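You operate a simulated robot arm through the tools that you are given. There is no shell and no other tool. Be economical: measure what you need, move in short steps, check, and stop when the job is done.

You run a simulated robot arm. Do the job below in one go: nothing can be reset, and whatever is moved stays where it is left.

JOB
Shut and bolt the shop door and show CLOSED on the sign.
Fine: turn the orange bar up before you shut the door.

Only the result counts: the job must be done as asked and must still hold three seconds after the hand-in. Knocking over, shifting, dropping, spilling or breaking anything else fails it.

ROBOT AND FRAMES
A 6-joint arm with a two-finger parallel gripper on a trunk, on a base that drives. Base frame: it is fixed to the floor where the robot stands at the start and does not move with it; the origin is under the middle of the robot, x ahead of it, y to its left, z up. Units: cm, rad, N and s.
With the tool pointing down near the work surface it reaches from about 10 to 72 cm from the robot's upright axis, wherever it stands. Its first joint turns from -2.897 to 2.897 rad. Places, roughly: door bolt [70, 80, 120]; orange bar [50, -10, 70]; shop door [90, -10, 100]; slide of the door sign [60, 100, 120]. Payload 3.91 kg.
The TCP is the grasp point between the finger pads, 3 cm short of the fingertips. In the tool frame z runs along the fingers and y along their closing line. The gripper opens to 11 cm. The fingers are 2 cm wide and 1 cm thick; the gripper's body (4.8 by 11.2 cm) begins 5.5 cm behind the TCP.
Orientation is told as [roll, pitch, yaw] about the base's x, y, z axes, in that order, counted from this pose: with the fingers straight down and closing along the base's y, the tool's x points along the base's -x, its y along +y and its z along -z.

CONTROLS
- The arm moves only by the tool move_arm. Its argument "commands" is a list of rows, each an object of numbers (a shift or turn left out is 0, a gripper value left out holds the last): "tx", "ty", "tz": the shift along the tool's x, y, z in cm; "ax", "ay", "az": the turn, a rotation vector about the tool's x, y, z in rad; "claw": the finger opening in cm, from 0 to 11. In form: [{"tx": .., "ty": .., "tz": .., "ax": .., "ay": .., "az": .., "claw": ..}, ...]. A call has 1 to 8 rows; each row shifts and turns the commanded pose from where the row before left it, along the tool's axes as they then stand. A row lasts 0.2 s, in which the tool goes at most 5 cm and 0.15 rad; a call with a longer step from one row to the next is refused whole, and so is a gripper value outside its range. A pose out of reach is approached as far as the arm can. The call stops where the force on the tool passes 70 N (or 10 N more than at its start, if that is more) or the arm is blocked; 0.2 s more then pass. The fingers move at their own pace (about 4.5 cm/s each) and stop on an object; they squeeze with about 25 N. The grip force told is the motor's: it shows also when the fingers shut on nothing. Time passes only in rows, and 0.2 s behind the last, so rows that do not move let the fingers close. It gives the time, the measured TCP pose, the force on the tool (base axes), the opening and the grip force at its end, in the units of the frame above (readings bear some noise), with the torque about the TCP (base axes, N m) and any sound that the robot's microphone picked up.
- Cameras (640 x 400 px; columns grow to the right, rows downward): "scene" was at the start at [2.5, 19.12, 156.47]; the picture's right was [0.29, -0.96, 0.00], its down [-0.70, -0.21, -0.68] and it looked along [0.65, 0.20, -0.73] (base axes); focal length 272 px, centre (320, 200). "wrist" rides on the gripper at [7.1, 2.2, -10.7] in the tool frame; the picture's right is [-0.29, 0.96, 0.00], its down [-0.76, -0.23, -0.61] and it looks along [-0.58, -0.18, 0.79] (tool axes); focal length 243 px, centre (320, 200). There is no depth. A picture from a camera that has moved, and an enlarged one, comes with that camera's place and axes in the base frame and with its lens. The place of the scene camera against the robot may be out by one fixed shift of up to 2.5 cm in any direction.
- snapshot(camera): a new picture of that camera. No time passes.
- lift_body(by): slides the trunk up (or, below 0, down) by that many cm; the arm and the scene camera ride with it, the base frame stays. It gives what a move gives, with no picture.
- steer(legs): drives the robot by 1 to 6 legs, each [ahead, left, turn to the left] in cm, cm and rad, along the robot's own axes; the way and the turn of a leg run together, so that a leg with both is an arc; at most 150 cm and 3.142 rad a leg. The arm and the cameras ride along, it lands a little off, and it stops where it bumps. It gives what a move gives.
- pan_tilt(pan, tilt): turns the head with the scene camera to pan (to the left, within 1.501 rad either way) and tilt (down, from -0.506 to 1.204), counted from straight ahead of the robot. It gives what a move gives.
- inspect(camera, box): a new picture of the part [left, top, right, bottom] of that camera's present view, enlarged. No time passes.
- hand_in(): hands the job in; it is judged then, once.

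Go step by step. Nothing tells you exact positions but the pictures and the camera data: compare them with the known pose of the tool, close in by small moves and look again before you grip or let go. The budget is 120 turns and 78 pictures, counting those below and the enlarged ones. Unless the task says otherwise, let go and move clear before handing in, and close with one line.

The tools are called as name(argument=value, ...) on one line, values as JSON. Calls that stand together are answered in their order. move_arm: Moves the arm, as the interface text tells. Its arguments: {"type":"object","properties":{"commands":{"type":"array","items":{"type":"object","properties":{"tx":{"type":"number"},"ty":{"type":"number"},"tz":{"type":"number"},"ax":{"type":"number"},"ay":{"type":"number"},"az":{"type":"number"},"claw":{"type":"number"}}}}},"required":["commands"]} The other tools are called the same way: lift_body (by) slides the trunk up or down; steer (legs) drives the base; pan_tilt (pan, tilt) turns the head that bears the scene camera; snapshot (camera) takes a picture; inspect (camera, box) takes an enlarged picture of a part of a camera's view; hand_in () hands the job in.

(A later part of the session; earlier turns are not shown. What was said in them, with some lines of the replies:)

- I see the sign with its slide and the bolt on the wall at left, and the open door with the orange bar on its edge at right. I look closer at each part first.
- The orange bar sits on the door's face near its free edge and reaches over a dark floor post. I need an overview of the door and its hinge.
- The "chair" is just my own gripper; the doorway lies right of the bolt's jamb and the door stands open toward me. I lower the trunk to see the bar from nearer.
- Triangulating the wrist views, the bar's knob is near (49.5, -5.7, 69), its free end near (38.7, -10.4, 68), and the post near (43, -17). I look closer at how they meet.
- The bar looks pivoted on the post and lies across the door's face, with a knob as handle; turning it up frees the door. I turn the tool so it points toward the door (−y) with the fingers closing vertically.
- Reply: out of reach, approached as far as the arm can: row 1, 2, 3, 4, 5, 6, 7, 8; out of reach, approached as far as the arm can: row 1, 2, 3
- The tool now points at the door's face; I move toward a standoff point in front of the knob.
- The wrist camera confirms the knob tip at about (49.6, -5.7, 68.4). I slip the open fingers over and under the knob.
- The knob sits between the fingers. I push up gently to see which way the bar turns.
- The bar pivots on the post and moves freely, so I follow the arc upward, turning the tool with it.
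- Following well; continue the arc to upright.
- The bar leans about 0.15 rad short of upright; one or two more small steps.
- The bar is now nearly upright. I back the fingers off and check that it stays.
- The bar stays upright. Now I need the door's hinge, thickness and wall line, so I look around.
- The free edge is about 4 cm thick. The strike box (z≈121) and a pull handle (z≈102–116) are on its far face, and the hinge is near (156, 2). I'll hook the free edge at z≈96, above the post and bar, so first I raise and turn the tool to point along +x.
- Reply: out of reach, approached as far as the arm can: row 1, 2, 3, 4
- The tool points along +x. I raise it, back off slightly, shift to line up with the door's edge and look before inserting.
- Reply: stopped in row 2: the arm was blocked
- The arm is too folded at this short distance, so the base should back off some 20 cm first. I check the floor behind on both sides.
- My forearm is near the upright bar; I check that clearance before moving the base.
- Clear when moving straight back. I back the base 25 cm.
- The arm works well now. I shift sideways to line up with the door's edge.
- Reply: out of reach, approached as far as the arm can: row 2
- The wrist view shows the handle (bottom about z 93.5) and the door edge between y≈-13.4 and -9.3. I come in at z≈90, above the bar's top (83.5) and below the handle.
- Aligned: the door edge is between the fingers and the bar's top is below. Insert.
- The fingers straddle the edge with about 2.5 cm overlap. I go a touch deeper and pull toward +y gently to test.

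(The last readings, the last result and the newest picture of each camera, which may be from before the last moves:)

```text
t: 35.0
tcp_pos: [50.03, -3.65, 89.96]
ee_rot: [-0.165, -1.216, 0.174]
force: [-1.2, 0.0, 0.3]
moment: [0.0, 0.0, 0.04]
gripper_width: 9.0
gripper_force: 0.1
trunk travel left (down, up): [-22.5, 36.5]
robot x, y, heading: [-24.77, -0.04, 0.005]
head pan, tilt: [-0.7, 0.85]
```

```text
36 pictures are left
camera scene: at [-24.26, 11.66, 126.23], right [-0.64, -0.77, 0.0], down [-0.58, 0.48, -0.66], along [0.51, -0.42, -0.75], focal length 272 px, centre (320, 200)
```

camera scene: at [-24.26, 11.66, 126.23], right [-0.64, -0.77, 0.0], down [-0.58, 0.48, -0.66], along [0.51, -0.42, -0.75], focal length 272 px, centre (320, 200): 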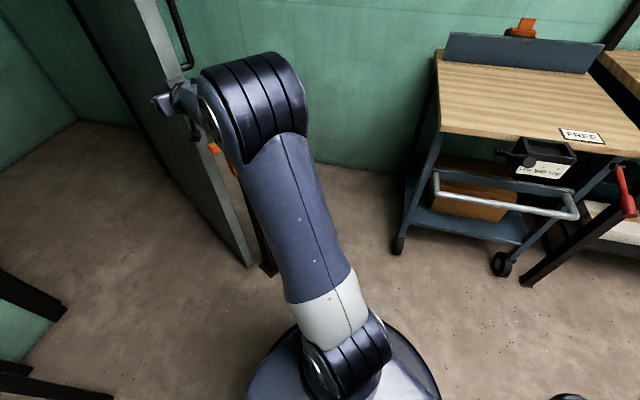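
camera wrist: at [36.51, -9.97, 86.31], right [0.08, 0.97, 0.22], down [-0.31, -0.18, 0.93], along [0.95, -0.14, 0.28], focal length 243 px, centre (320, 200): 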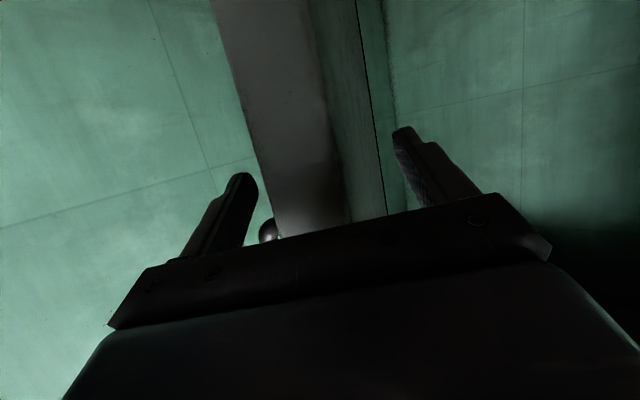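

The door swings freely. I crab the base left with the fork holding the edge.

steer(legs=[[0.5, 15, 0], [2.5, 18, 0]])

snapshot(camera="wrist")

pan_tilt(pan=0.1, tilt=0.7)

snapshot(camera="scene")

```text
t: 37.5
tcp_pos: [52.85, 29.59, 90.01]
ee_rot: [-0.168, -1.219, 0.177]
force: [0.2, 0.7, -0.9]
moment: [0.01, -0.01, 0.0]
gripper_width: 8.98
gripper_force: 0.0
trunk travel left (down, up): [-22.5, 36.5]
robot x, y, heading: [-22.37, 33.36, -0.0]
head pan, tilt: [-0.7, 0.85]
```

```text
35 pictures are left
camera wrist: at [40.27, 31.27, 86.78], right [0.08, 0.97, 0.22], down [-0.31, -0.18, 0.93], along [0.95, -0.14, 0.28], focal length 243 px, centre (320, 200)
```

wrist: 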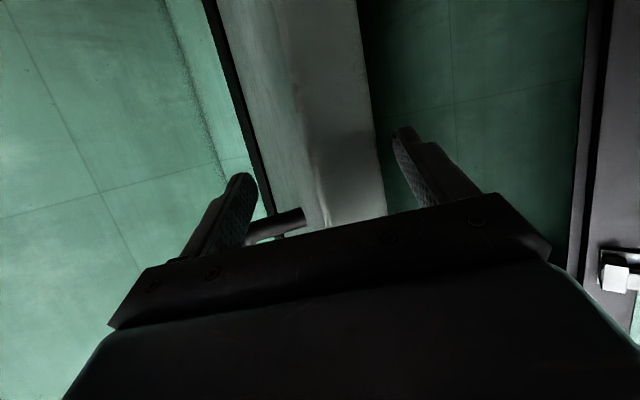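

```text
t: 38.6
tcp_pos: [52.76, 29.57, 89.93]
ee_rot: [-0.168, -1.216, 0.174]
force: [0.0, 0.1, 0.2]
moment: [-0.03, -0.02, 0.02]
gripper_width: 9.02
gripper_force: 0.1
trunk travel left (down, up): [-22.5, 36.5]
robot x, y, heading: [-22.33, 33.18, 0.005]
head pan, tilt: [0.099, 0.7]
```

```text
34 pictures are left
camera scene: at [-19.03, 50.74, 127.45], right [0.1, -0.99, 0.0], down [-0.64, -0.07, -0.76], along [0.76, 0.08, -0.64], focal length 272 px, centre (320, 200)
```

scene: 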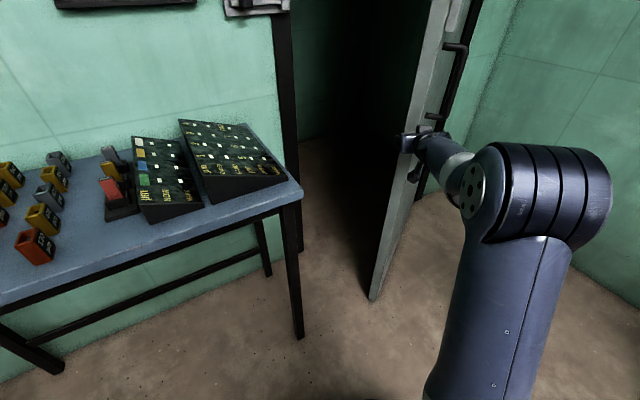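

The door has come round to about edge (52, 27). I withdraw the fork, move to the door's front side, close the fingers and turn the tool to the left for pushing.

steer(legs=[[-12, 0, 0], [0, -22, 0]])

move_arm(commands=[{"ax": -0.138, "az": -0.052, "claw": 0}, {"ax": -0.138, "az": -0.052}, {"ax": -0.138, "az": -0.052}, {"ax": -0.138, "az": -0.052}, {}, {}])

snapshot(camera="scene")

snapshot(camera="wrist")

```text
t: 41.2
tcp_pos: [42.33, 6.98, 89.88]
ee_rot: [-0.165, -1.217, 0.163]
force: [-0.4, 0.4, 1.2]
moment: [0.0, -0.05, 0.02]
gripper_width: 9.03
gripper_force: 0.0
trunk travel left (down, up): [-22.5, 36.5]
robot x, y, heading: [-32.79, 11.69, -0.009]
head pan, tilt: [0.099, 0.7]
```

```text
t: 42.6
tcp_pos: [42.33, 7.02, 89.99]
ee_rot: [-0.144, -1.184, 0.733]
force: [0.1, 0.7, 0.2]
moment: [-0.03, -0.02, 0.0]
gripper_width: 0.0
gripper_force: 25.0
trunk travel left (down, up): [-22.5, 36.5]
robot x, y, heading: [-32.8, 11.59, -0.004]
head pan, tilt: [0.099, 0.7]
```

```text
33 pictures are left
camera scene: at [-29.31, 29.05, 127.46], right [0.09, -1.0, 0.0], down [-0.64, -0.06, -0.76], along [0.76, 0.07, -0.64], focal length 272 px, centre (320, 200)
```

scene: 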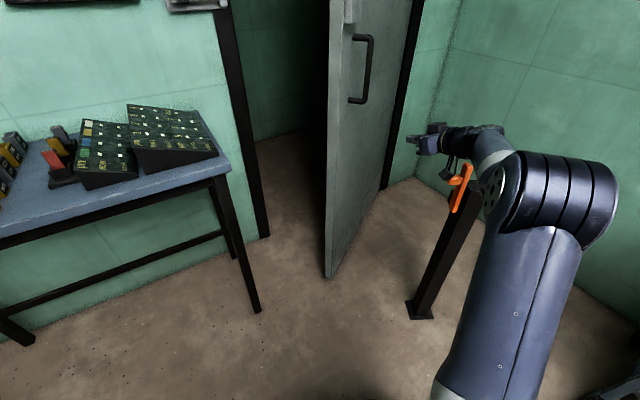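

```text
32 pictures are left
camera wrist: at [30.74, 1.55, 87.25], right [-0.46, 0.86, 0.22], down [-0.13, -0.31, 0.94], along [0.88, 0.4, 0.25], focal length 243 px, centre (320, 200)
```

wrist: 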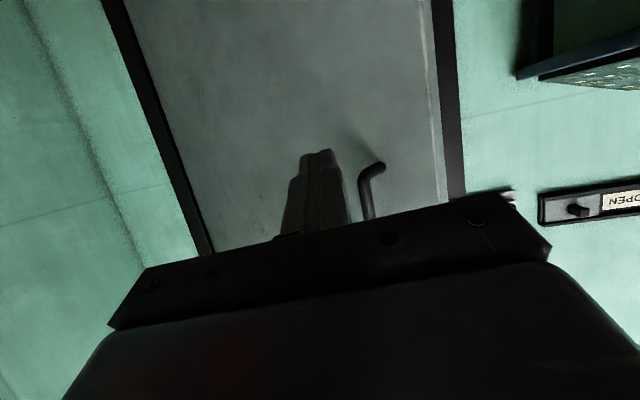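

The door's front face with its handle is now facing me. I move left, then ahead until the fingertips reach the door some 20 cm in from its edge.

steer(legs=[[0, 13, 0], [27, 0, 0]])

snapshot(camera="scene")

```text
t: 45.3
tcp_pos: [68.82, 20.1, 90.04]
ee_rot: [-0.143, -1.185, 0.73]
force: [0.2, -0.6, 0.7]
moment: [0.01, 0.03, 0.0]
gripper_width: 0.02
gripper_force: 25.0
trunk travel left (down, up): [-22.5, 36.5]
robot x, y, heading: [-6.43, 24.54, -0.01]
head pan, tilt: [0.099, 0.7]
```

```text
31 pictures are left
camera scene: at [-2.66, 42.09, 127.46], right [0.09, -1.0, 0.0], down [-0.64, -0.06, -0.76], along [0.76, 0.07, -0.64], focal length 272 px, centre (320, 200)
```

scene: 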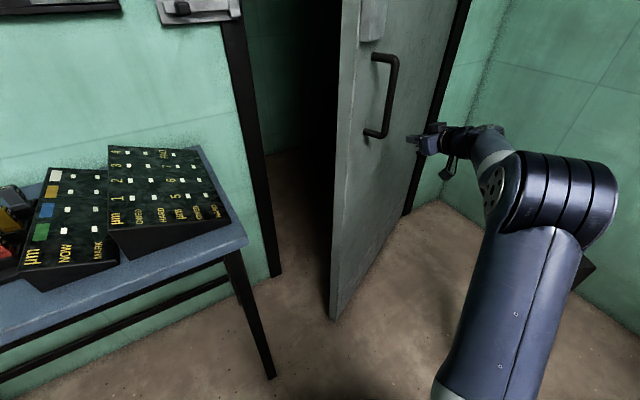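

Fingers are right of the handle, touching or nearly touching the door. I push with an arc leg, turning left while driving ahead.

steer(legs=[[17, 2, 0.28]])

snapshot(camera="scene")

```text
t: 46.8
tcp_pos: [83.8, 45.21, 90.03]
ee_rot: [-0.146, -1.184, 1.013]
force: [0.4, -1.3, 0.2]
moment: [0.03, 0.01, -0.03]
gripper_width: 0.0
gripper_force: 24.5
trunk travel left (down, up): [-22.5, 36.5]
robot x, y, heading: [9.96, 28.47, 0.277]
head pan, tilt: [0.099, 0.7]
```

```text
30 pictures are left
camera scene: at [9.3, 46.43, 127.46], right [0.36, -0.93, 0.0], down [-0.6, -0.23, -0.76], along [0.71, 0.28, -0.64], focal length 272 px, centre (320, 200)
```

scene: 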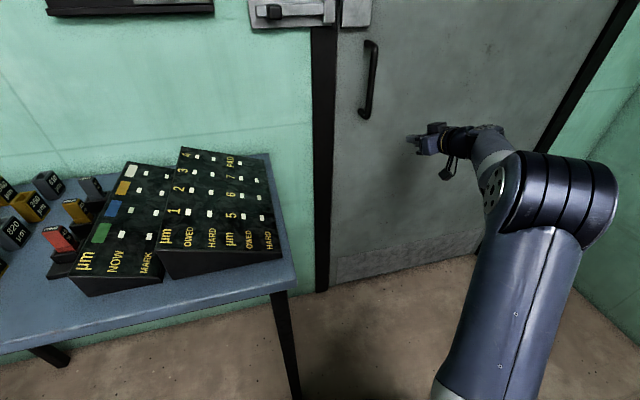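

The door now looks shut or nearly so. I check the gap between the bolt and the strike.

pan_tilt(pan=0.2, tilt=0.3)

snapshot(camera="scene")

```text
t: 47.7
tcp_pos: [83.75, 45.21, 89.96]
ee_rot: [-0.144, -1.185, 1.012]
force: [-0.3, 0.5, 0.0]
moment: [0.02, 0.01, 0.02]
gripper_width: 0.0
gripper_force: 24.3
trunk travel left (down, up): [-22.5, 36.5]
robot x, y, heading: [10.64, 29.0, 0.273]
head pan, tilt: [0.201, 0.3]
```

```text
29 pictures are left
camera scene: at [9.7, 47.6, 131.06], right [0.46, -0.89, 0.0], down [-0.26, -0.14, -0.95], along [0.85, 0.44, -0.3], focal length 272 px, centre (320, 200)
```

scene: 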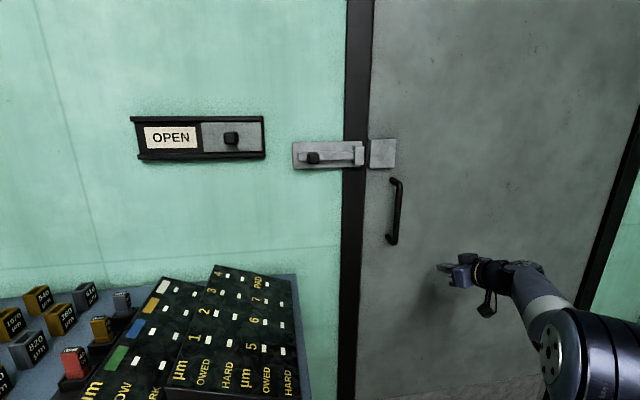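

Almost closed; I push with the arm until it meets the stop.

move_arm(commands=[{"tz": 1, "tx": -0.4}, {"tz": 1, "tx": -0.4}, {"tz": 1, "tx": -0.4}, {"tz": 1, "tx": -0.4}, {"tz": 1, "tx": -0.4}, {"tz": 1, "tx": -0.4}])

inspect(camera="scene", box=[120, 90, 440, 290])

```text
t: 49.1
tcp_pos: [87.8, 50.18, 90.05]
ee_rot: [-0.144, -1.185, 1.01]
force: [-0.1, 0.8, -0.1]
moment: [0.0, -0.03, 0.01]
gripper_width: 0.03
gripper_force: 25.4
trunk travel left (down, up): [-22.5, 36.5]
robot x, y, heading: [10.4, 28.68, 0.274]
head pan, tilt: [0.201, 0.3]
```

```text
2.00 times, centred on (280, 190) of scene
camera zoom: at [9.69, 47.6, 131.07], right [0.46, -0.89, 0.0], down [-0.26, -0.14, -0.96], along [0.85, 0.44, -0.3], focal length 545 px, centre (400, 220)
```

zoom: 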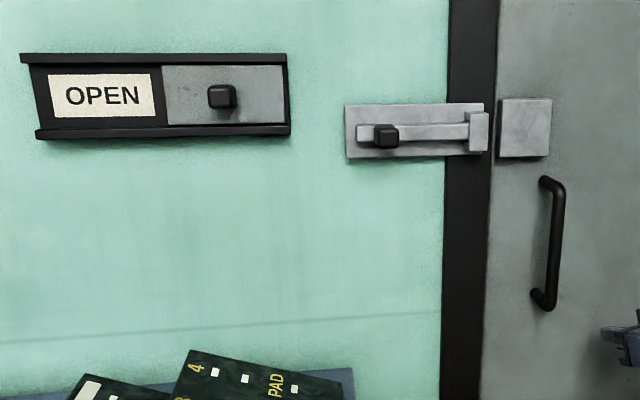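

No resistance yet; I keep pushing.

move_arm(commands=[{"tz": 1.2, "tx": -0.4}, {"tz": 1.2, "tx": -0.4}, {"tz": 1.2, "tx": -0.4}, {"tz": 1.2, "tx": -0.4}, {"tz": 1.2, "tx": -0.4}, {"tz": 1.2, "tx": -0.4}, {"tz": 1.2, "tx": -0.4}, {"tz": 1.2, "tx": -0.4}])

inspect(camera="scene", box=[120, 90, 440, 290])

```text
t: 50.2
tcp_pos: [90.84, 53.56, 89.85]
ee_rot: [-0.133, -1.175, 1.005]
force: [-36.9, -15.1, 5.3]
moment: [0.06, -0.07, 0.18]
gripper_width: 0.0
gripper_force: 25.2
trunk travel left (down, up): [-22.5, 36.5]
robot x, y, heading: [10.23, 28.77, 0.275]
head pan, tilt: [0.201, 0.3]
stopped in row 5: the force on the tool passed its limit at 87 N (the readings are from after the stop); the commanded pose is now the measured one
```

```text
2.00 times, centred on (280, 190) of scene
camera zoom: at [9.2, 47.36, 131.11], right [0.45, -0.89, 0.0], down [-0.26, -0.13, -0.96], along [0.85, 0.43, -0.29], focal length 545 px, centre (400, 220)
```

zoom: 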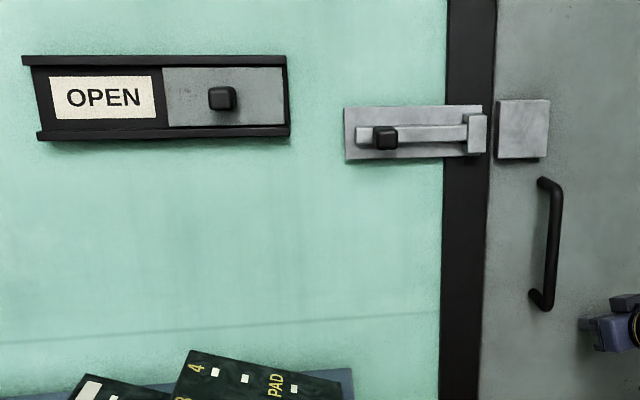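

The door hit its stop, so it's shut. I retreat, raise the trunk to the bolt's height, and turn left toward it.

move_arm(commands=[{"tz": -3}, {"tz": -4}, {"tz": -4}, {"tz": -4, "claw": 6}])

lift_body(by=25)

steer(legs=[[-5, 0, 0.4]])

snapshot(camera="wrist")

snapshot(camera="scene")

```text
t: 51.2
tcp_pos: [82.11, 43.22, 94.95]
ee_rot: [-0.131, -1.172, 1.003]
force: [-0.2, 0.3, -0.9]
moment: [-0.02, -0.01, 0.02]
gripper_width: 3.26
gripper_force: 0.1
trunk travel left (down, up): [-22.5, 36.5]
robot x, y, heading: [10.46, 28.61, 0.274]
head pan, tilt: [0.201, 0.3]
```

```text
t: 53.8
tcp_pos: [82.12, 43.17, 119.78]
ee_rot: [-0.13, -1.174, 1.0]
force: [0.0, 0.0, -0.3]
moment: [0.0, 0.01, -0.02]
gripper_width: 6.01
gripper_force: 0.0
trunk travel left (down, up): [-47.5, 11.5]
robot x, y, heading: [10.49, 28.59, 0.272]
head pan, tilt: [0.201, 0.3]
```

```text
t: 55.4
tcp_pos: [66.44, 67.57, 119.78]
ee_rot: [-0.129, -1.173, 1.394]
force: [-0.3, -0.3, 0.6]
moment: [0.01, -0.01, -0.02]
gripper_width: 6.02
gripper_force: 0.1
trunk travel left (down, up): [-47.5, 11.5]
robot x, y, heading: [6.03, 26.46, 0.672]
head pan, tilt: [0.201, 0.3]
```

```text
26 pictures are left
camera wrist: at [60.94, 56.01, 117.33], right [-0.9, 0.39, 0.22], down [0.1, -0.31, 0.95], along [0.43, 0.87, 0.24], focal length 243 px, centre (320, 200)
```

wrist: 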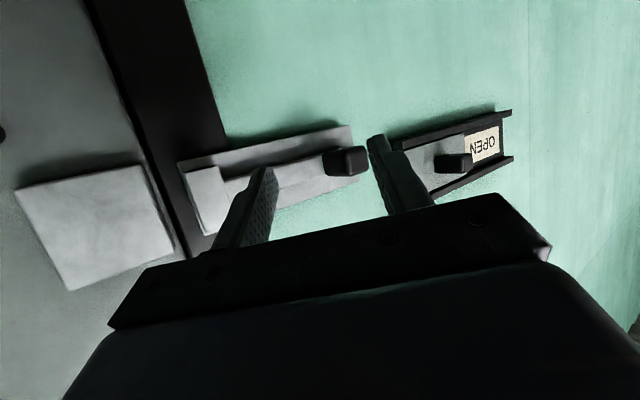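

```text
25 pictures are left
camera scene: at [-1.33, 43.37, 156.07], right [0.76, -0.65, 0.0], down [-0.19, -0.23, -0.96], along [0.62, 0.73, -0.3], focal length 272 px, centre (320, 200)
```

scene: 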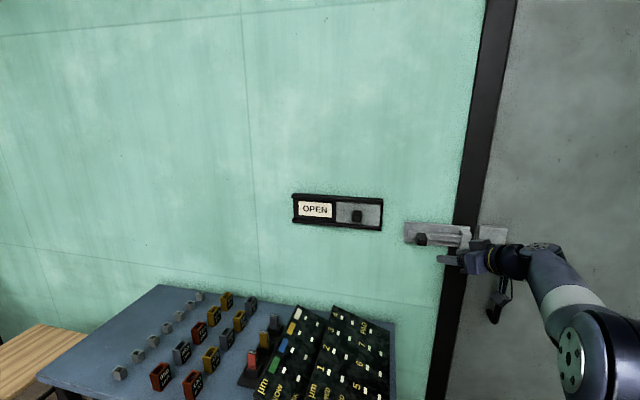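

The knob of the bolt is in view near (68, 79, 120). I turn the tool square to the wall and look again.

move_arm(commands=[{"tz": -4, "ax": 0.118, "az": 0.044}, {"tz": -3, "ax": 0.118, "az": 0.044}, {"ax": 0.118, "az": 0.044}, {"ax": 0.118, "az": 0.044}, {"ax": 0.118, "az": 0.044}])

snapshot(camera="wrist")

```text
t: 56.6
tcp_pos: [64.17, 61.55, 122.67]
ee_rot: [-0.181, -1.208, 0.814]
force: [0.4, -0.2, -0.2]
moment: [-0.03, 0.03, 0.01]
gripper_width: 5.97
gripper_force: 0.1
trunk travel left (down, up): [-47.5, 11.5]
robot x, y, heading: [5.84, 26.38, 0.665]
head pan, tilt: [0.201, 0.3]
```

```text
24 pictures are left
camera wrist: at [52.99, 55.49, 119.49], right [-0.5, 0.84, 0.21], down [-0.14, -0.32, 0.94], along [0.85, 0.44, 0.28], focal length 243 px, centre (320, 200)
```

wrist: 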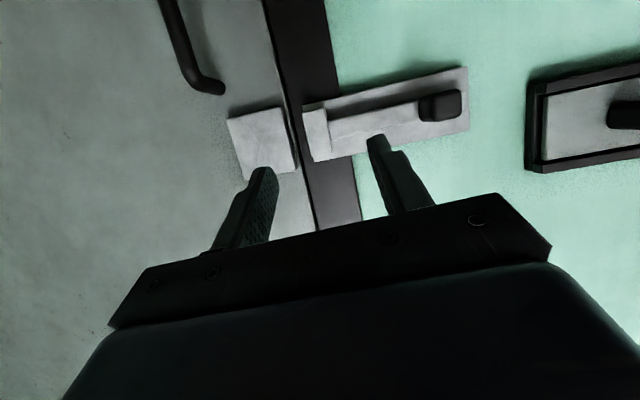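

The knob's face is at about (67.6, 77.4, 119.8). I'll push it right with closed fingers, starting from just left of it.

move_arm(commands=[{"tx": -0.5, "ty": 4, "tz": 1, "claw": 0}, {"tx": -0.5, "ty": 4, "tz": 1}, {"tx": -0.5, "ty": 4, "tz": 1}, {"tx": -0.6, "ty": 2.1, "tz": 2}, {"tz": 1.5}, {}])

snapshot(camera="wrist")

snapshot(camera="scene")

```text
t: 58.0
tcp_pos: [61.29, 76.93, 121.27]
ee_rot: [-0.177, -1.208, 0.811]
force: [-0.3, -0.4, 0.0]
moment: [0.03, 0.0, 0.01]
gripper_width: 0.0
gripper_force: 24.8
trunk travel left (down, up): [-47.5, 11.5]
robot x, y, heading: [5.79, 26.4, 0.665]
head pan, tilt: [0.201, 0.3]
```

```text
23 pictures are left
camera wrist: at [50.1, 70.84, 118.26], right [-0.5, 0.84, 0.21], down [-0.14, -0.32, 0.94], along [0.85, 0.44, 0.28], focal length 243 px, centre (320, 200)
```

wrist: 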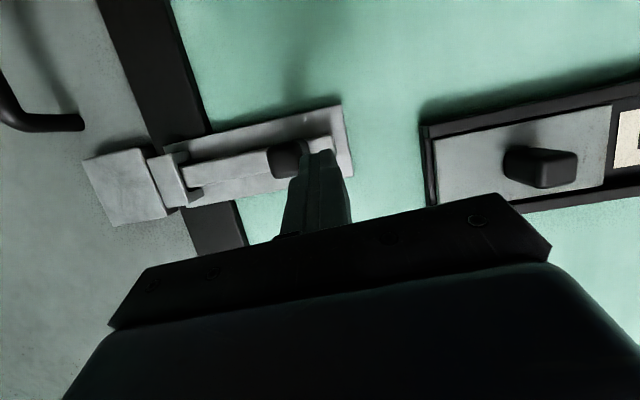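

```text
22 pictures are left
camera scene: at [-1.33, 43.38, 156.07], right [0.76, -0.65, 0.0], down [-0.19, -0.23, -0.96], along [0.62, 0.73, -0.3], focal length 272 px, centre (320, 200)
```

scene: 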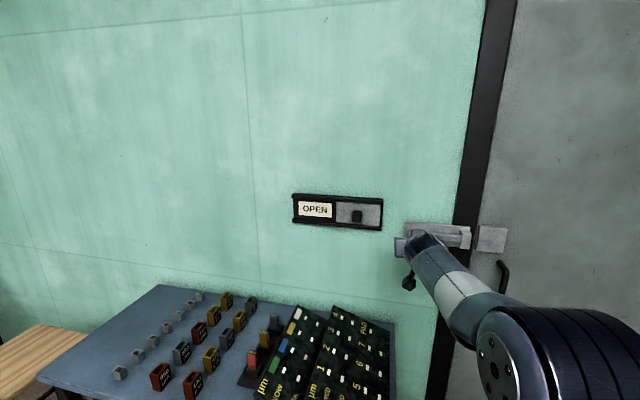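

Finger is just left of the knob. I advance the last bit with a little extra offset and check.

move_arm(commands=[{"ty": 0.8, "tz": 1}, {"tz": 1.4}, {"tz": 1.4}])

snapshot(camera="wrist")

```text
t: 58.8
tcp_pos: [63.72, 79.65, 119.95]
ee_rot: [-0.178, -1.208, 0.814]
force: [0.4, -0.2, 0.4]
moment: [0.05, 0.01, -0.02]
gripper_width: 0.02
gripper_force: 24.6
trunk travel left (down, up): [-47.5, 11.5]
robot x, y, heading: [5.92, 26.56, 0.667]
head pan, tilt: [0.201, 0.3]
```

```text
21 pictures are left
camera wrist: at [52.51, 73.63, 116.88], right [-0.5, 0.84, 0.21], down [-0.14, -0.32, 0.94], along [0.85, 0.44, 0.28], focal length 243 px, centre (320, 200)
```

wrist: 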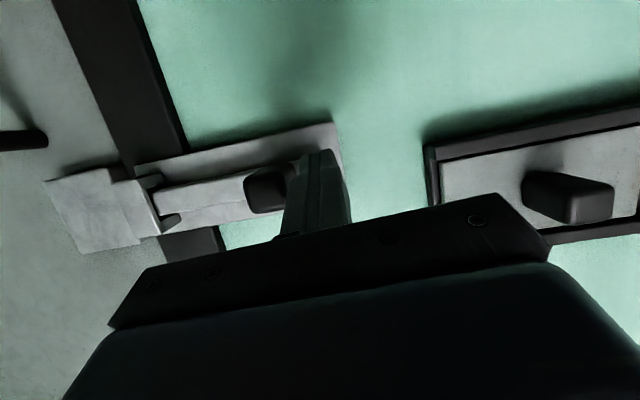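

The finger is beside the knob. Push right.

move_arm(commands=[{"ty": -1}, {"ty": -1}, {"ty": -1}, {"ty": -1}, {"ty": -1}])

snapshot(camera="wrist")

```text
t: 60.0
tcp_pos: [66.65, 75.62, 120.31]
ee_rot: [-0.177, -1.209, 0.814]
force: [-0.1, 0.9, -1.1]
moment: [0.0, -0.02, 0.02]
gripper_width: 0.0
gripper_force: 25.0
trunk travel left (down, up): [-47.5, 11.5]
robot x, y, heading: [5.89, 26.64, 0.664]
head pan, tilt: [0.201, 0.3]
```

```text
20 pictures are left
camera wrist: at [55.43, 69.52, 117.3], right [-0.5, 0.84, 0.21], down [-0.14, -0.32, 0.94], along [0.85, 0.44, 0.28], focal length 243 px, centre (320, 200)
```

wrist: 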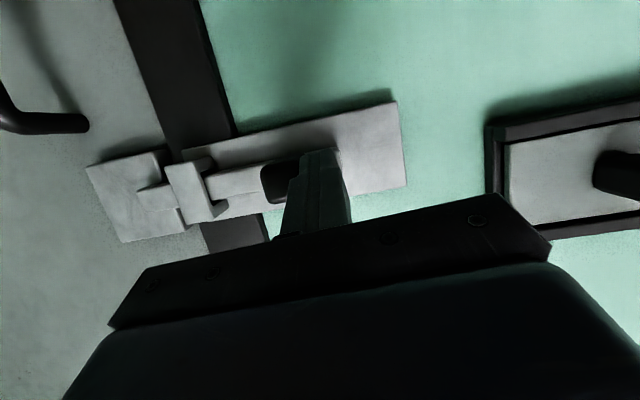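

The bolt is sliding and its end emerges onto the strike. Keep pushing to the stop.

move_arm(commands=[{"ty": -1}, {"ty": -1}, {"ty": -1}, {"ty": -1}, {"ty": -1}, {"ty": -1}])

snapshot(camera="wrist")

inspect(camera="scene", box=[380, 180, 540, 280])

```text
t: 61.3
tcp_pos: [68.06, 73.48, 120.38]
ee_rot: [-0.163, -1.203, 0.829]
force: [-14.7, 14.6, 0.4]
moment: [0.21, 0.21, 0.23]
gripper_width: 0.0
gripper_force: 25.3
trunk travel left (down, up): [-47.5, 11.5]
robot x, y, heading: [6.1, 26.71, 0.678]
head pan, tilt: [0.201, 0.3]
stopped in row 6: the force on the tool passed its limit at 74 N (the readings are from after the stop); the commanded pose is now the measured one
```

```text
19 pictures are left
camera wrist: at [57.14, 67.13, 117.53], right [-0.53, 0.82, 0.22], down [-0.12, -0.32, 0.94], along [0.84, 0.47, 0.27], focal length 243 px, centre (320, 200)
```

wrist: 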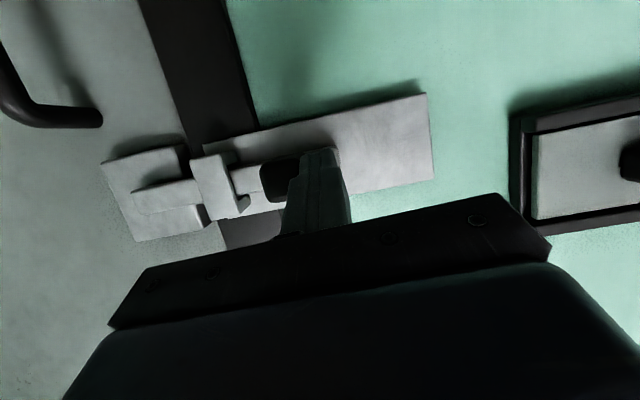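

```text
4.00 times, centred on (460, 230) of scene
camera zoom: at [-1.84, 43.69, 156.03], right [0.77, -0.64, 0.0], down [-0.19, -0.23, -0.96], along [0.61, 0.73, -0.3], focal length 1089 px, centre (-240, 80)
```

zoom: 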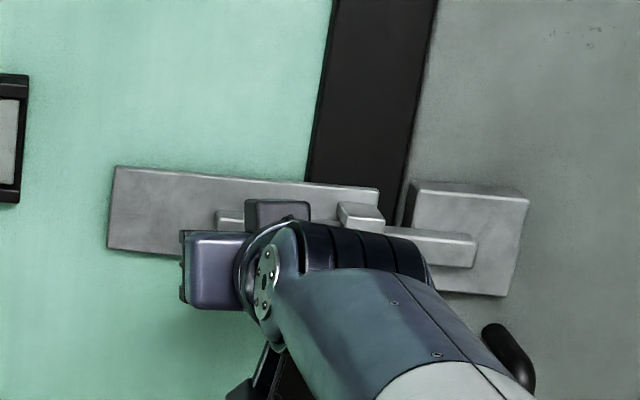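

The bolt stopped after about 6 cm of travel. I step back and look closely whether it is seated and the door is flush.

move_arm(commands=[{"ty": 0.7}, {"tz": -4}, {"tz": -4}, {"tz": -4}])

inspect(camera="wrist", box=[160, 40, 480, 240])

inspect(camera="scene", box=[396, 170, 556, 270])

```text
t: 62.3
tcp_pos: [59.04, 66.26, 124.41]
ee_rot: [-0.161, -1.202, 0.82]
force: [0.8, -0.2, 0.7]
moment: [0.0, 0.0, -0.02]
gripper_width: 0.0
gripper_force: 25.3
trunk travel left (down, up): [-47.5, 11.5]
robot x, y, heading: [5.47, 26.57, 0.675]
head pan, tilt: [0.201, 0.3]
```

```text
2.00 times, centred on (320, 140) of wrist
camera zoom: at [48.08, 60.1, 121.52], right [-0.52, 0.83, 0.22], down [-0.12, -0.32, 0.94], along [0.84, 0.46, 0.27], focal length 485 px, centre (320, 320)
```

zoom: 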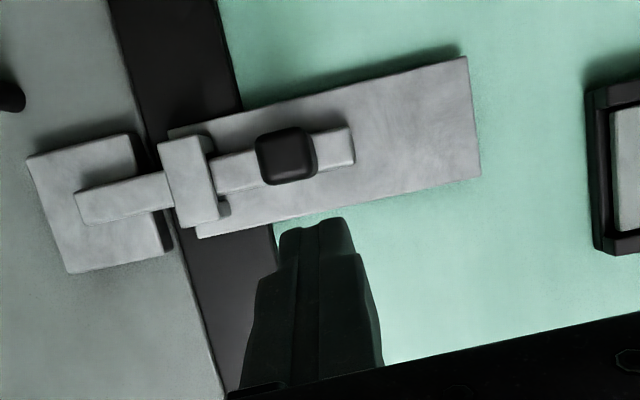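

```text
4.00 times, centred on (476, 220) of scene
camera zoom: at [-1.5, 43.41, 156.06], right [0.77, -0.64, 0.0], down [-0.19, -0.23, -0.96], along [0.61, 0.73, -0.3], focal length 1089 px, centre (-304, 120)
```

zoom: 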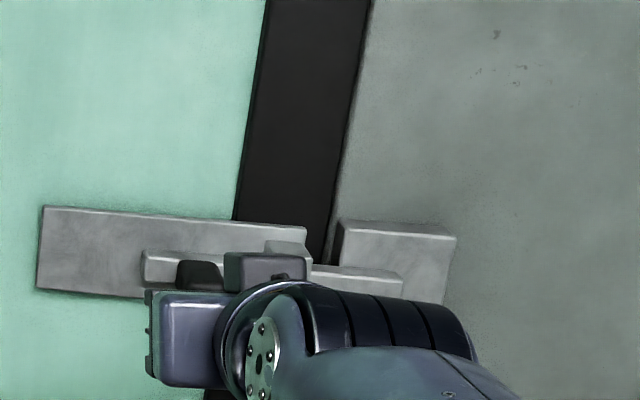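

The bolt lies across the keeper block on the door, which holds it shut. Next the sign: its slide knob is near (57.8, 98.3, 126). I crab left along the wall.

steer(legs=[[1, 22, 0]])

snapshot(camera="wrist")

snapshot(camera="scene")

```text
t: 64.0
tcp_pos: [46.25, 84.15, 124.57]
ee_rot: [-0.161, -1.205, 0.817]
force: [0.4, 0.0, -0.6]
moment: [-0.02, -0.01, 0.01]
gripper_width: 0.01
gripper_force: 25.4
trunk travel left (down, up): [-47.5, 11.5]
robot x, y, heading: [-6.9, 43.9, 0.672]
head pan, tilt: [0.201, 0.3]
```

```text
15 pictures are left
camera wrist: at [35.21, 77.94, 121.52], right [-0.52, 0.83, 0.22], down [-0.12, -0.32, 0.94], along [0.84, 0.46, 0.27], focal length 243 px, centre (320, 200)
```

wrist: 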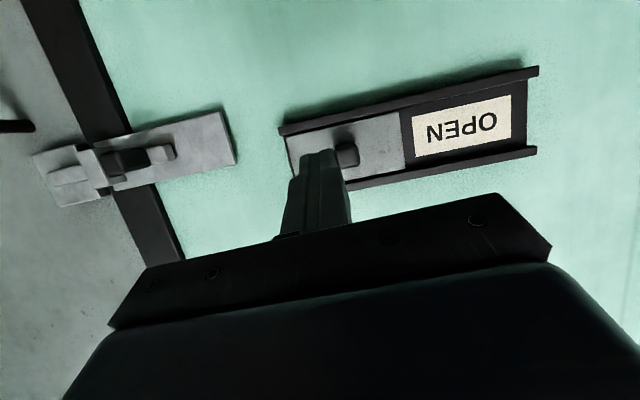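

```text
14 pictures are left
camera scene: at [-14.4, 61.24, 156.07], right [0.77, -0.64, 0.0], down [-0.19, -0.23, -0.96], along [0.61, 0.73, -0.3], focal length 272 px, centre (320, 200)
```

scene: 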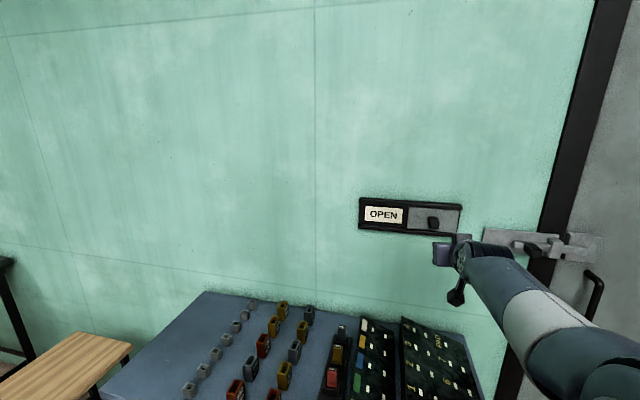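

The slide knob refines to about (57.6, 95.4, 124.8). I approach just right of it.

move_arm(commands=[{"tx": -2, "ty": -0.6, "tz": 3}, {"tx": -2, "ty": -0.6, "tz": 3}, {"tx": -1.95, "ty": -0.6, "tz": 3}])

snapshot(camera="wrist")

```text
t: 64.8
tcp_pos: [55.67, 89.36, 126.8]
ee_rot: [-0.16, -1.203, 0.818]
force: [-0.5, 1.0, 0.4]
moment: [-0.05, -0.01, 0.0]
gripper_width: 0.01
gripper_force: 24.7
trunk travel left (down, up): [-47.5, 11.5]
robot x, y, heading: [-6.99, 44.36, 0.671]
head pan, tilt: [0.201, 0.3]
```

```text
13 pictures are left
camera wrist: at [44.55, 83.21, 123.88], right [-0.52, 0.83, 0.22], down [-0.12, -0.32, 0.94], along [0.84, 0.46, 0.27], focal length 243 px, centre (320, 200)
```

wrist: 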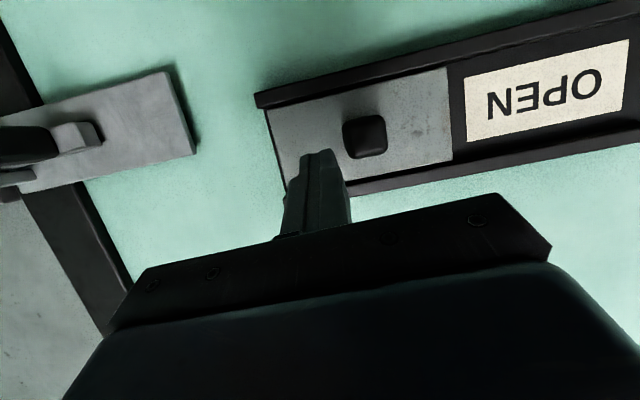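

Finger is aligned right of the knob; advance the last 4 cm.

move_arm(commands=[{"tz": 1.4}, {"tz": 1.4}, {"tz": 1.2}])

snapshot(camera="wrist")

```text
t: 65.6
tcp_pos: [58.49, 91.78, 125.49]
ee_rot: [-0.161, -1.203, 0.82]
force: [0.3, 0.8, 0.8]
moment: [-0.01, 0.0, 0.01]
gripper_width: 0.01
gripper_force: 24.8
trunk travel left (down, up): [-47.5, 11.5]
robot x, y, heading: [-6.87, 44.35, 0.671]
head pan, tilt: [0.201, 0.3]
```

```text
12 pictures are left
camera wrist: at [47.5, 85.55, 122.51], right [-0.52, 0.83, 0.22], down [-0.12, -0.32, 0.94], along [0.84, 0.46, 0.27], focal length 243 px, centre (320, 200)
```

wrist: 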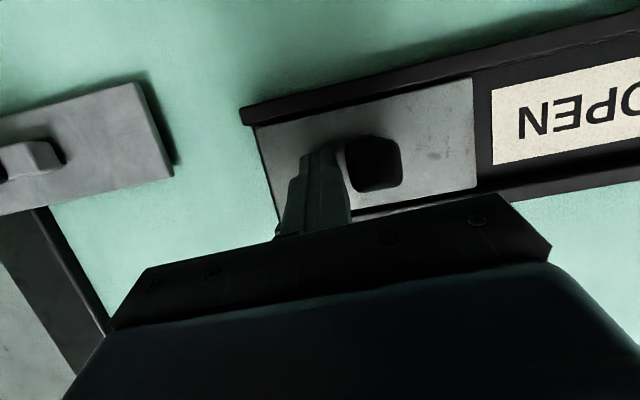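

Beside the knob; push left.

move_arm(commands=[{"ty": 1, "tx": -0.05}, {"ty": 1, "tx": -0.05}, {"ty": 1, "tx": -0.05}, {"ty": 1, "tx": -0.05}, {"ty": 1, "tx": -0.05}])

snapshot(camera="wrist")

```text
t: 66.8
tcp_pos: [55.5, 95.68, 125.54]
ee_rot: [-0.158, -1.204, 0.817]
force: [0.0, 0.5, -0.7]
moment: [-0.01, -0.06, -0.02]
gripper_width: 0.02
gripper_force: 24.8
trunk travel left (down, up): [-47.5, 11.5]
robot x, y, heading: [-7.35, 44.74, 0.673]
head pan, tilt: [0.201, 0.3]
```

```text
11 pictures are left
camera wrist: at [44.47, 89.46, 122.61], right [-0.52, 0.83, 0.22], down [-0.12, -0.32, 0.94], along [0.84, 0.46, 0.27], focal length 243 px, centre (320, 200)
```

wrist: 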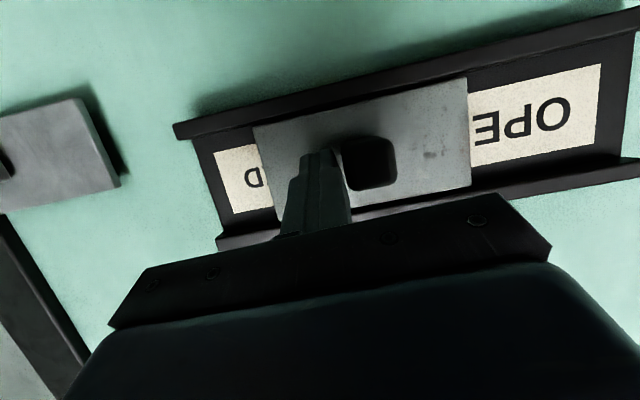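

The slide moves and "CLOSED" is coming out. I push on to its stop.

move_arm(commands=[{"ty": 1, "tx": -0.05}, {"ty": 1, "tx": -0.05}, {"ty": 1, "tx": -0.05}, {"ty": 1, "tx": -0.05}, {"ty": 1, "tx": -0.05}, {"ty": 1, "tx": -0.05}, {"ty": 1, "tx": -0.05}, {"ty": 1, "tx": -0.05}])

snapshot(camera="wrist")

```text
t: 68.6
tcp_pos: [50.57, 101.97, 125.29]
ee_rot: [-0.158, -1.204, 0.817]
force: [-0.2, -0.1, -0.3]
moment: [-0.02, -0.01, -0.01]
gripper_width: 0.01
gripper_force: 25.2
trunk travel left (down, up): [-47.5, 11.5]
robot x, y, heading: [-7.03, 44.55, 0.67]
head pan, tilt: [0.201, 0.3]
```

```text
10 pictures are left
camera wrist: at [39.52, 95.81, 122.48], right [-0.52, 0.83, 0.22], down [-0.12, -0.32, 0.94], along [0.84, 0.46, 0.27], focal length 243 px, centre (320, 200)
```

wrist: 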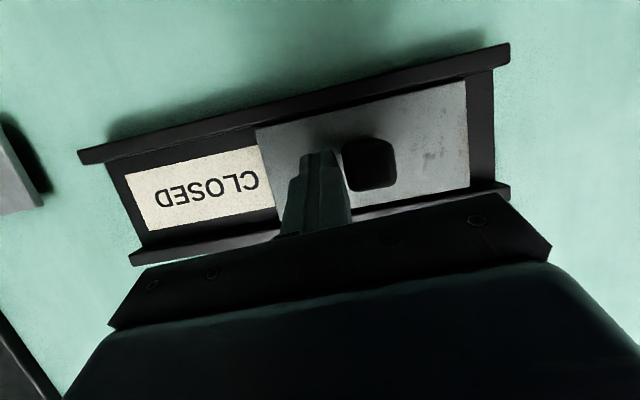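

CLOSED shows; a small remainder to the stop is left.

move_arm(commands=[{"ty": 0.7}, {"ty": 0.7}, {"ty": 0.7}, {"ty": 0.6}])

move_arm(commands=[{"ty": -0.7}, {"tz": -4}, {"tz": -4}, {"tz": -4}, {"tz": -4}])

snapshot(camera="wrist")

snapshot(camera="scene")

```text
t: 69.6
tcp_pos: [49.38, 103.75, 125.27]
ee_rot: [-0.158, -1.204, 0.811]
force: [8.3, -11.3, 0.4]
moment: [0.12, 0.04, -0.01]
gripper_width: 0.01
gripper_force: 24.8
trunk travel left (down, up): [-47.5, 11.5]
robot x, y, heading: [-6.87, 43.96, 0.676]
head pan, tilt: [0.201, 0.3]
```

```text
t: 70.8
tcp_pos: [37.62, 94.74, 131.05]
ee_rot: [-0.161, -1.205, 0.821]
force: [-0.1, -0.6, 0.8]
moment: [0.01, 0.0, -0.03]
gripper_width: 0.01
gripper_force: 25.4
trunk travel left (down, up): [-47.5, 11.5]
robot x, y, heading: [-6.95, 44.05, 0.671]
head pan, tilt: [0.201, 0.3]
```

```text
9 pictures are left
camera wrist: at [26.49, 88.44, 128.03], right [-0.52, 0.83, 0.22], down [-0.12, -0.32, 0.94], along [0.84, 0.46, 0.27], focal length 243 px, centre (320, 200)
```

wrist: 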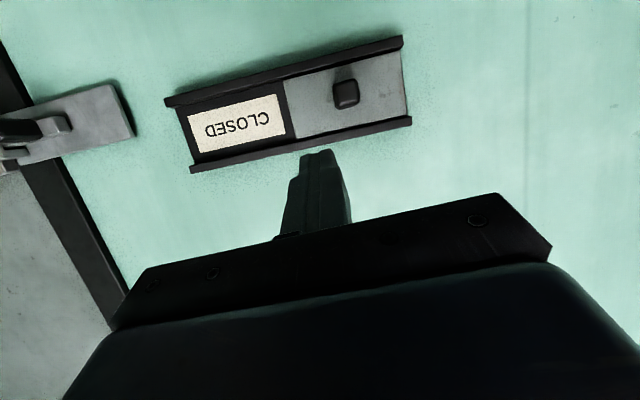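

```text
8 pictures are left
camera scene: at [-14.42, 61.21, 156.07], right [0.77, -0.64, 0.0], down [-0.19, -0.23, -0.96], along [0.61, 0.73, -0.3], focal length 272 px, centre (320, 200)
```

scene: 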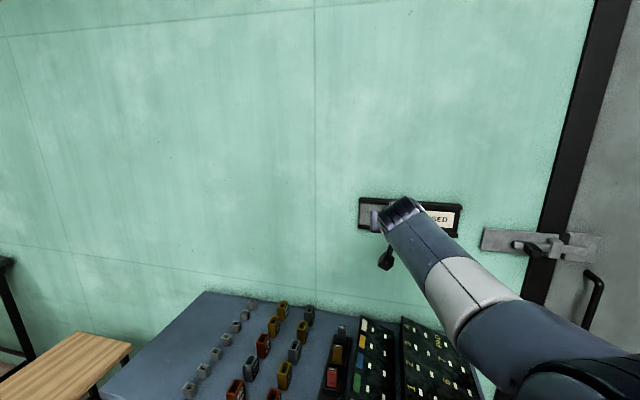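

The slide is at its stop and the sign reads CLOSED. I check the bolt, door edge and the orange bar once more.

inspect(camera="scene", box=[470, 200, 630, 300])

pan_tilt(pan=-0.9, tilt=0.5)

snapshot(camera="scene")

```text
4.00 times, centred on (550, 250) of scene
camera zoom: at [-14.42, 61.21, 156.07], right [0.77, -0.64, 0.0], down [-0.19, -0.23, -0.96], along [0.61, 0.73, -0.3], focal length 1089 px, centre (-600, 0)
```

zoom: 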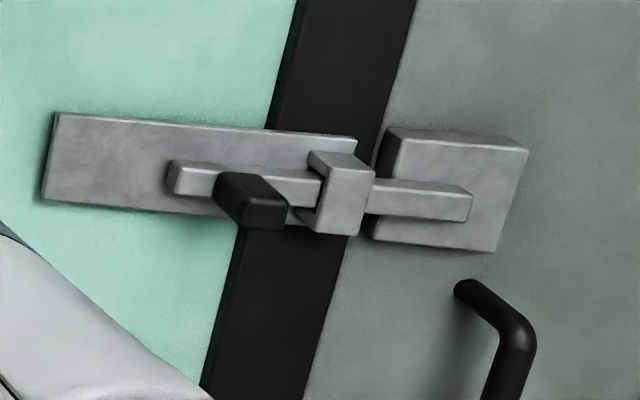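

```text
t: 72.1
tcp_pos: [37.63, 94.75, 130.99]
ee_rot: [-0.159, -1.204, 0.819]
force: [-0.3, 0.0, -0.6]
moment: [0.02, 0.0, -0.01]
gripper_width: 0.01
gripper_force: 25.0
trunk travel left (down, up): [-47.5, 11.5]
robot x, y, heading: [-7.05, 44.47, 0.671]
head pan, tilt: [-0.901, 0.499]
```

```text
6 pictures are left
camera scene: at [-11.53, 52.02, 154.23], right [-0.23, -0.97, 0.0], down [-0.47, 0.11, -0.88], along [0.86, -0.2, -0.48], focal length 272 px, centre (320, 200)
```

scene: 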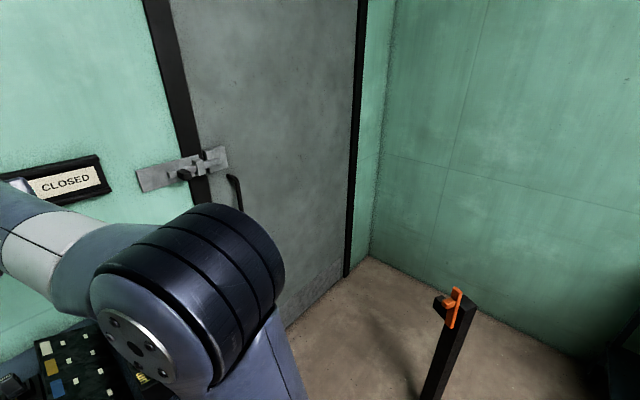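

The bolt lies across the keeper, the door is flush, the sign reads CLOSED, the orange bar is up and the tool is clear, so I hand in.

hand_in()

```text
The job is handed in.
```

The door is shut and bolted, the sign shows CLOSED, and I turned the orange bar up before shutting the door. I've handed the job in, and no verdict came back.
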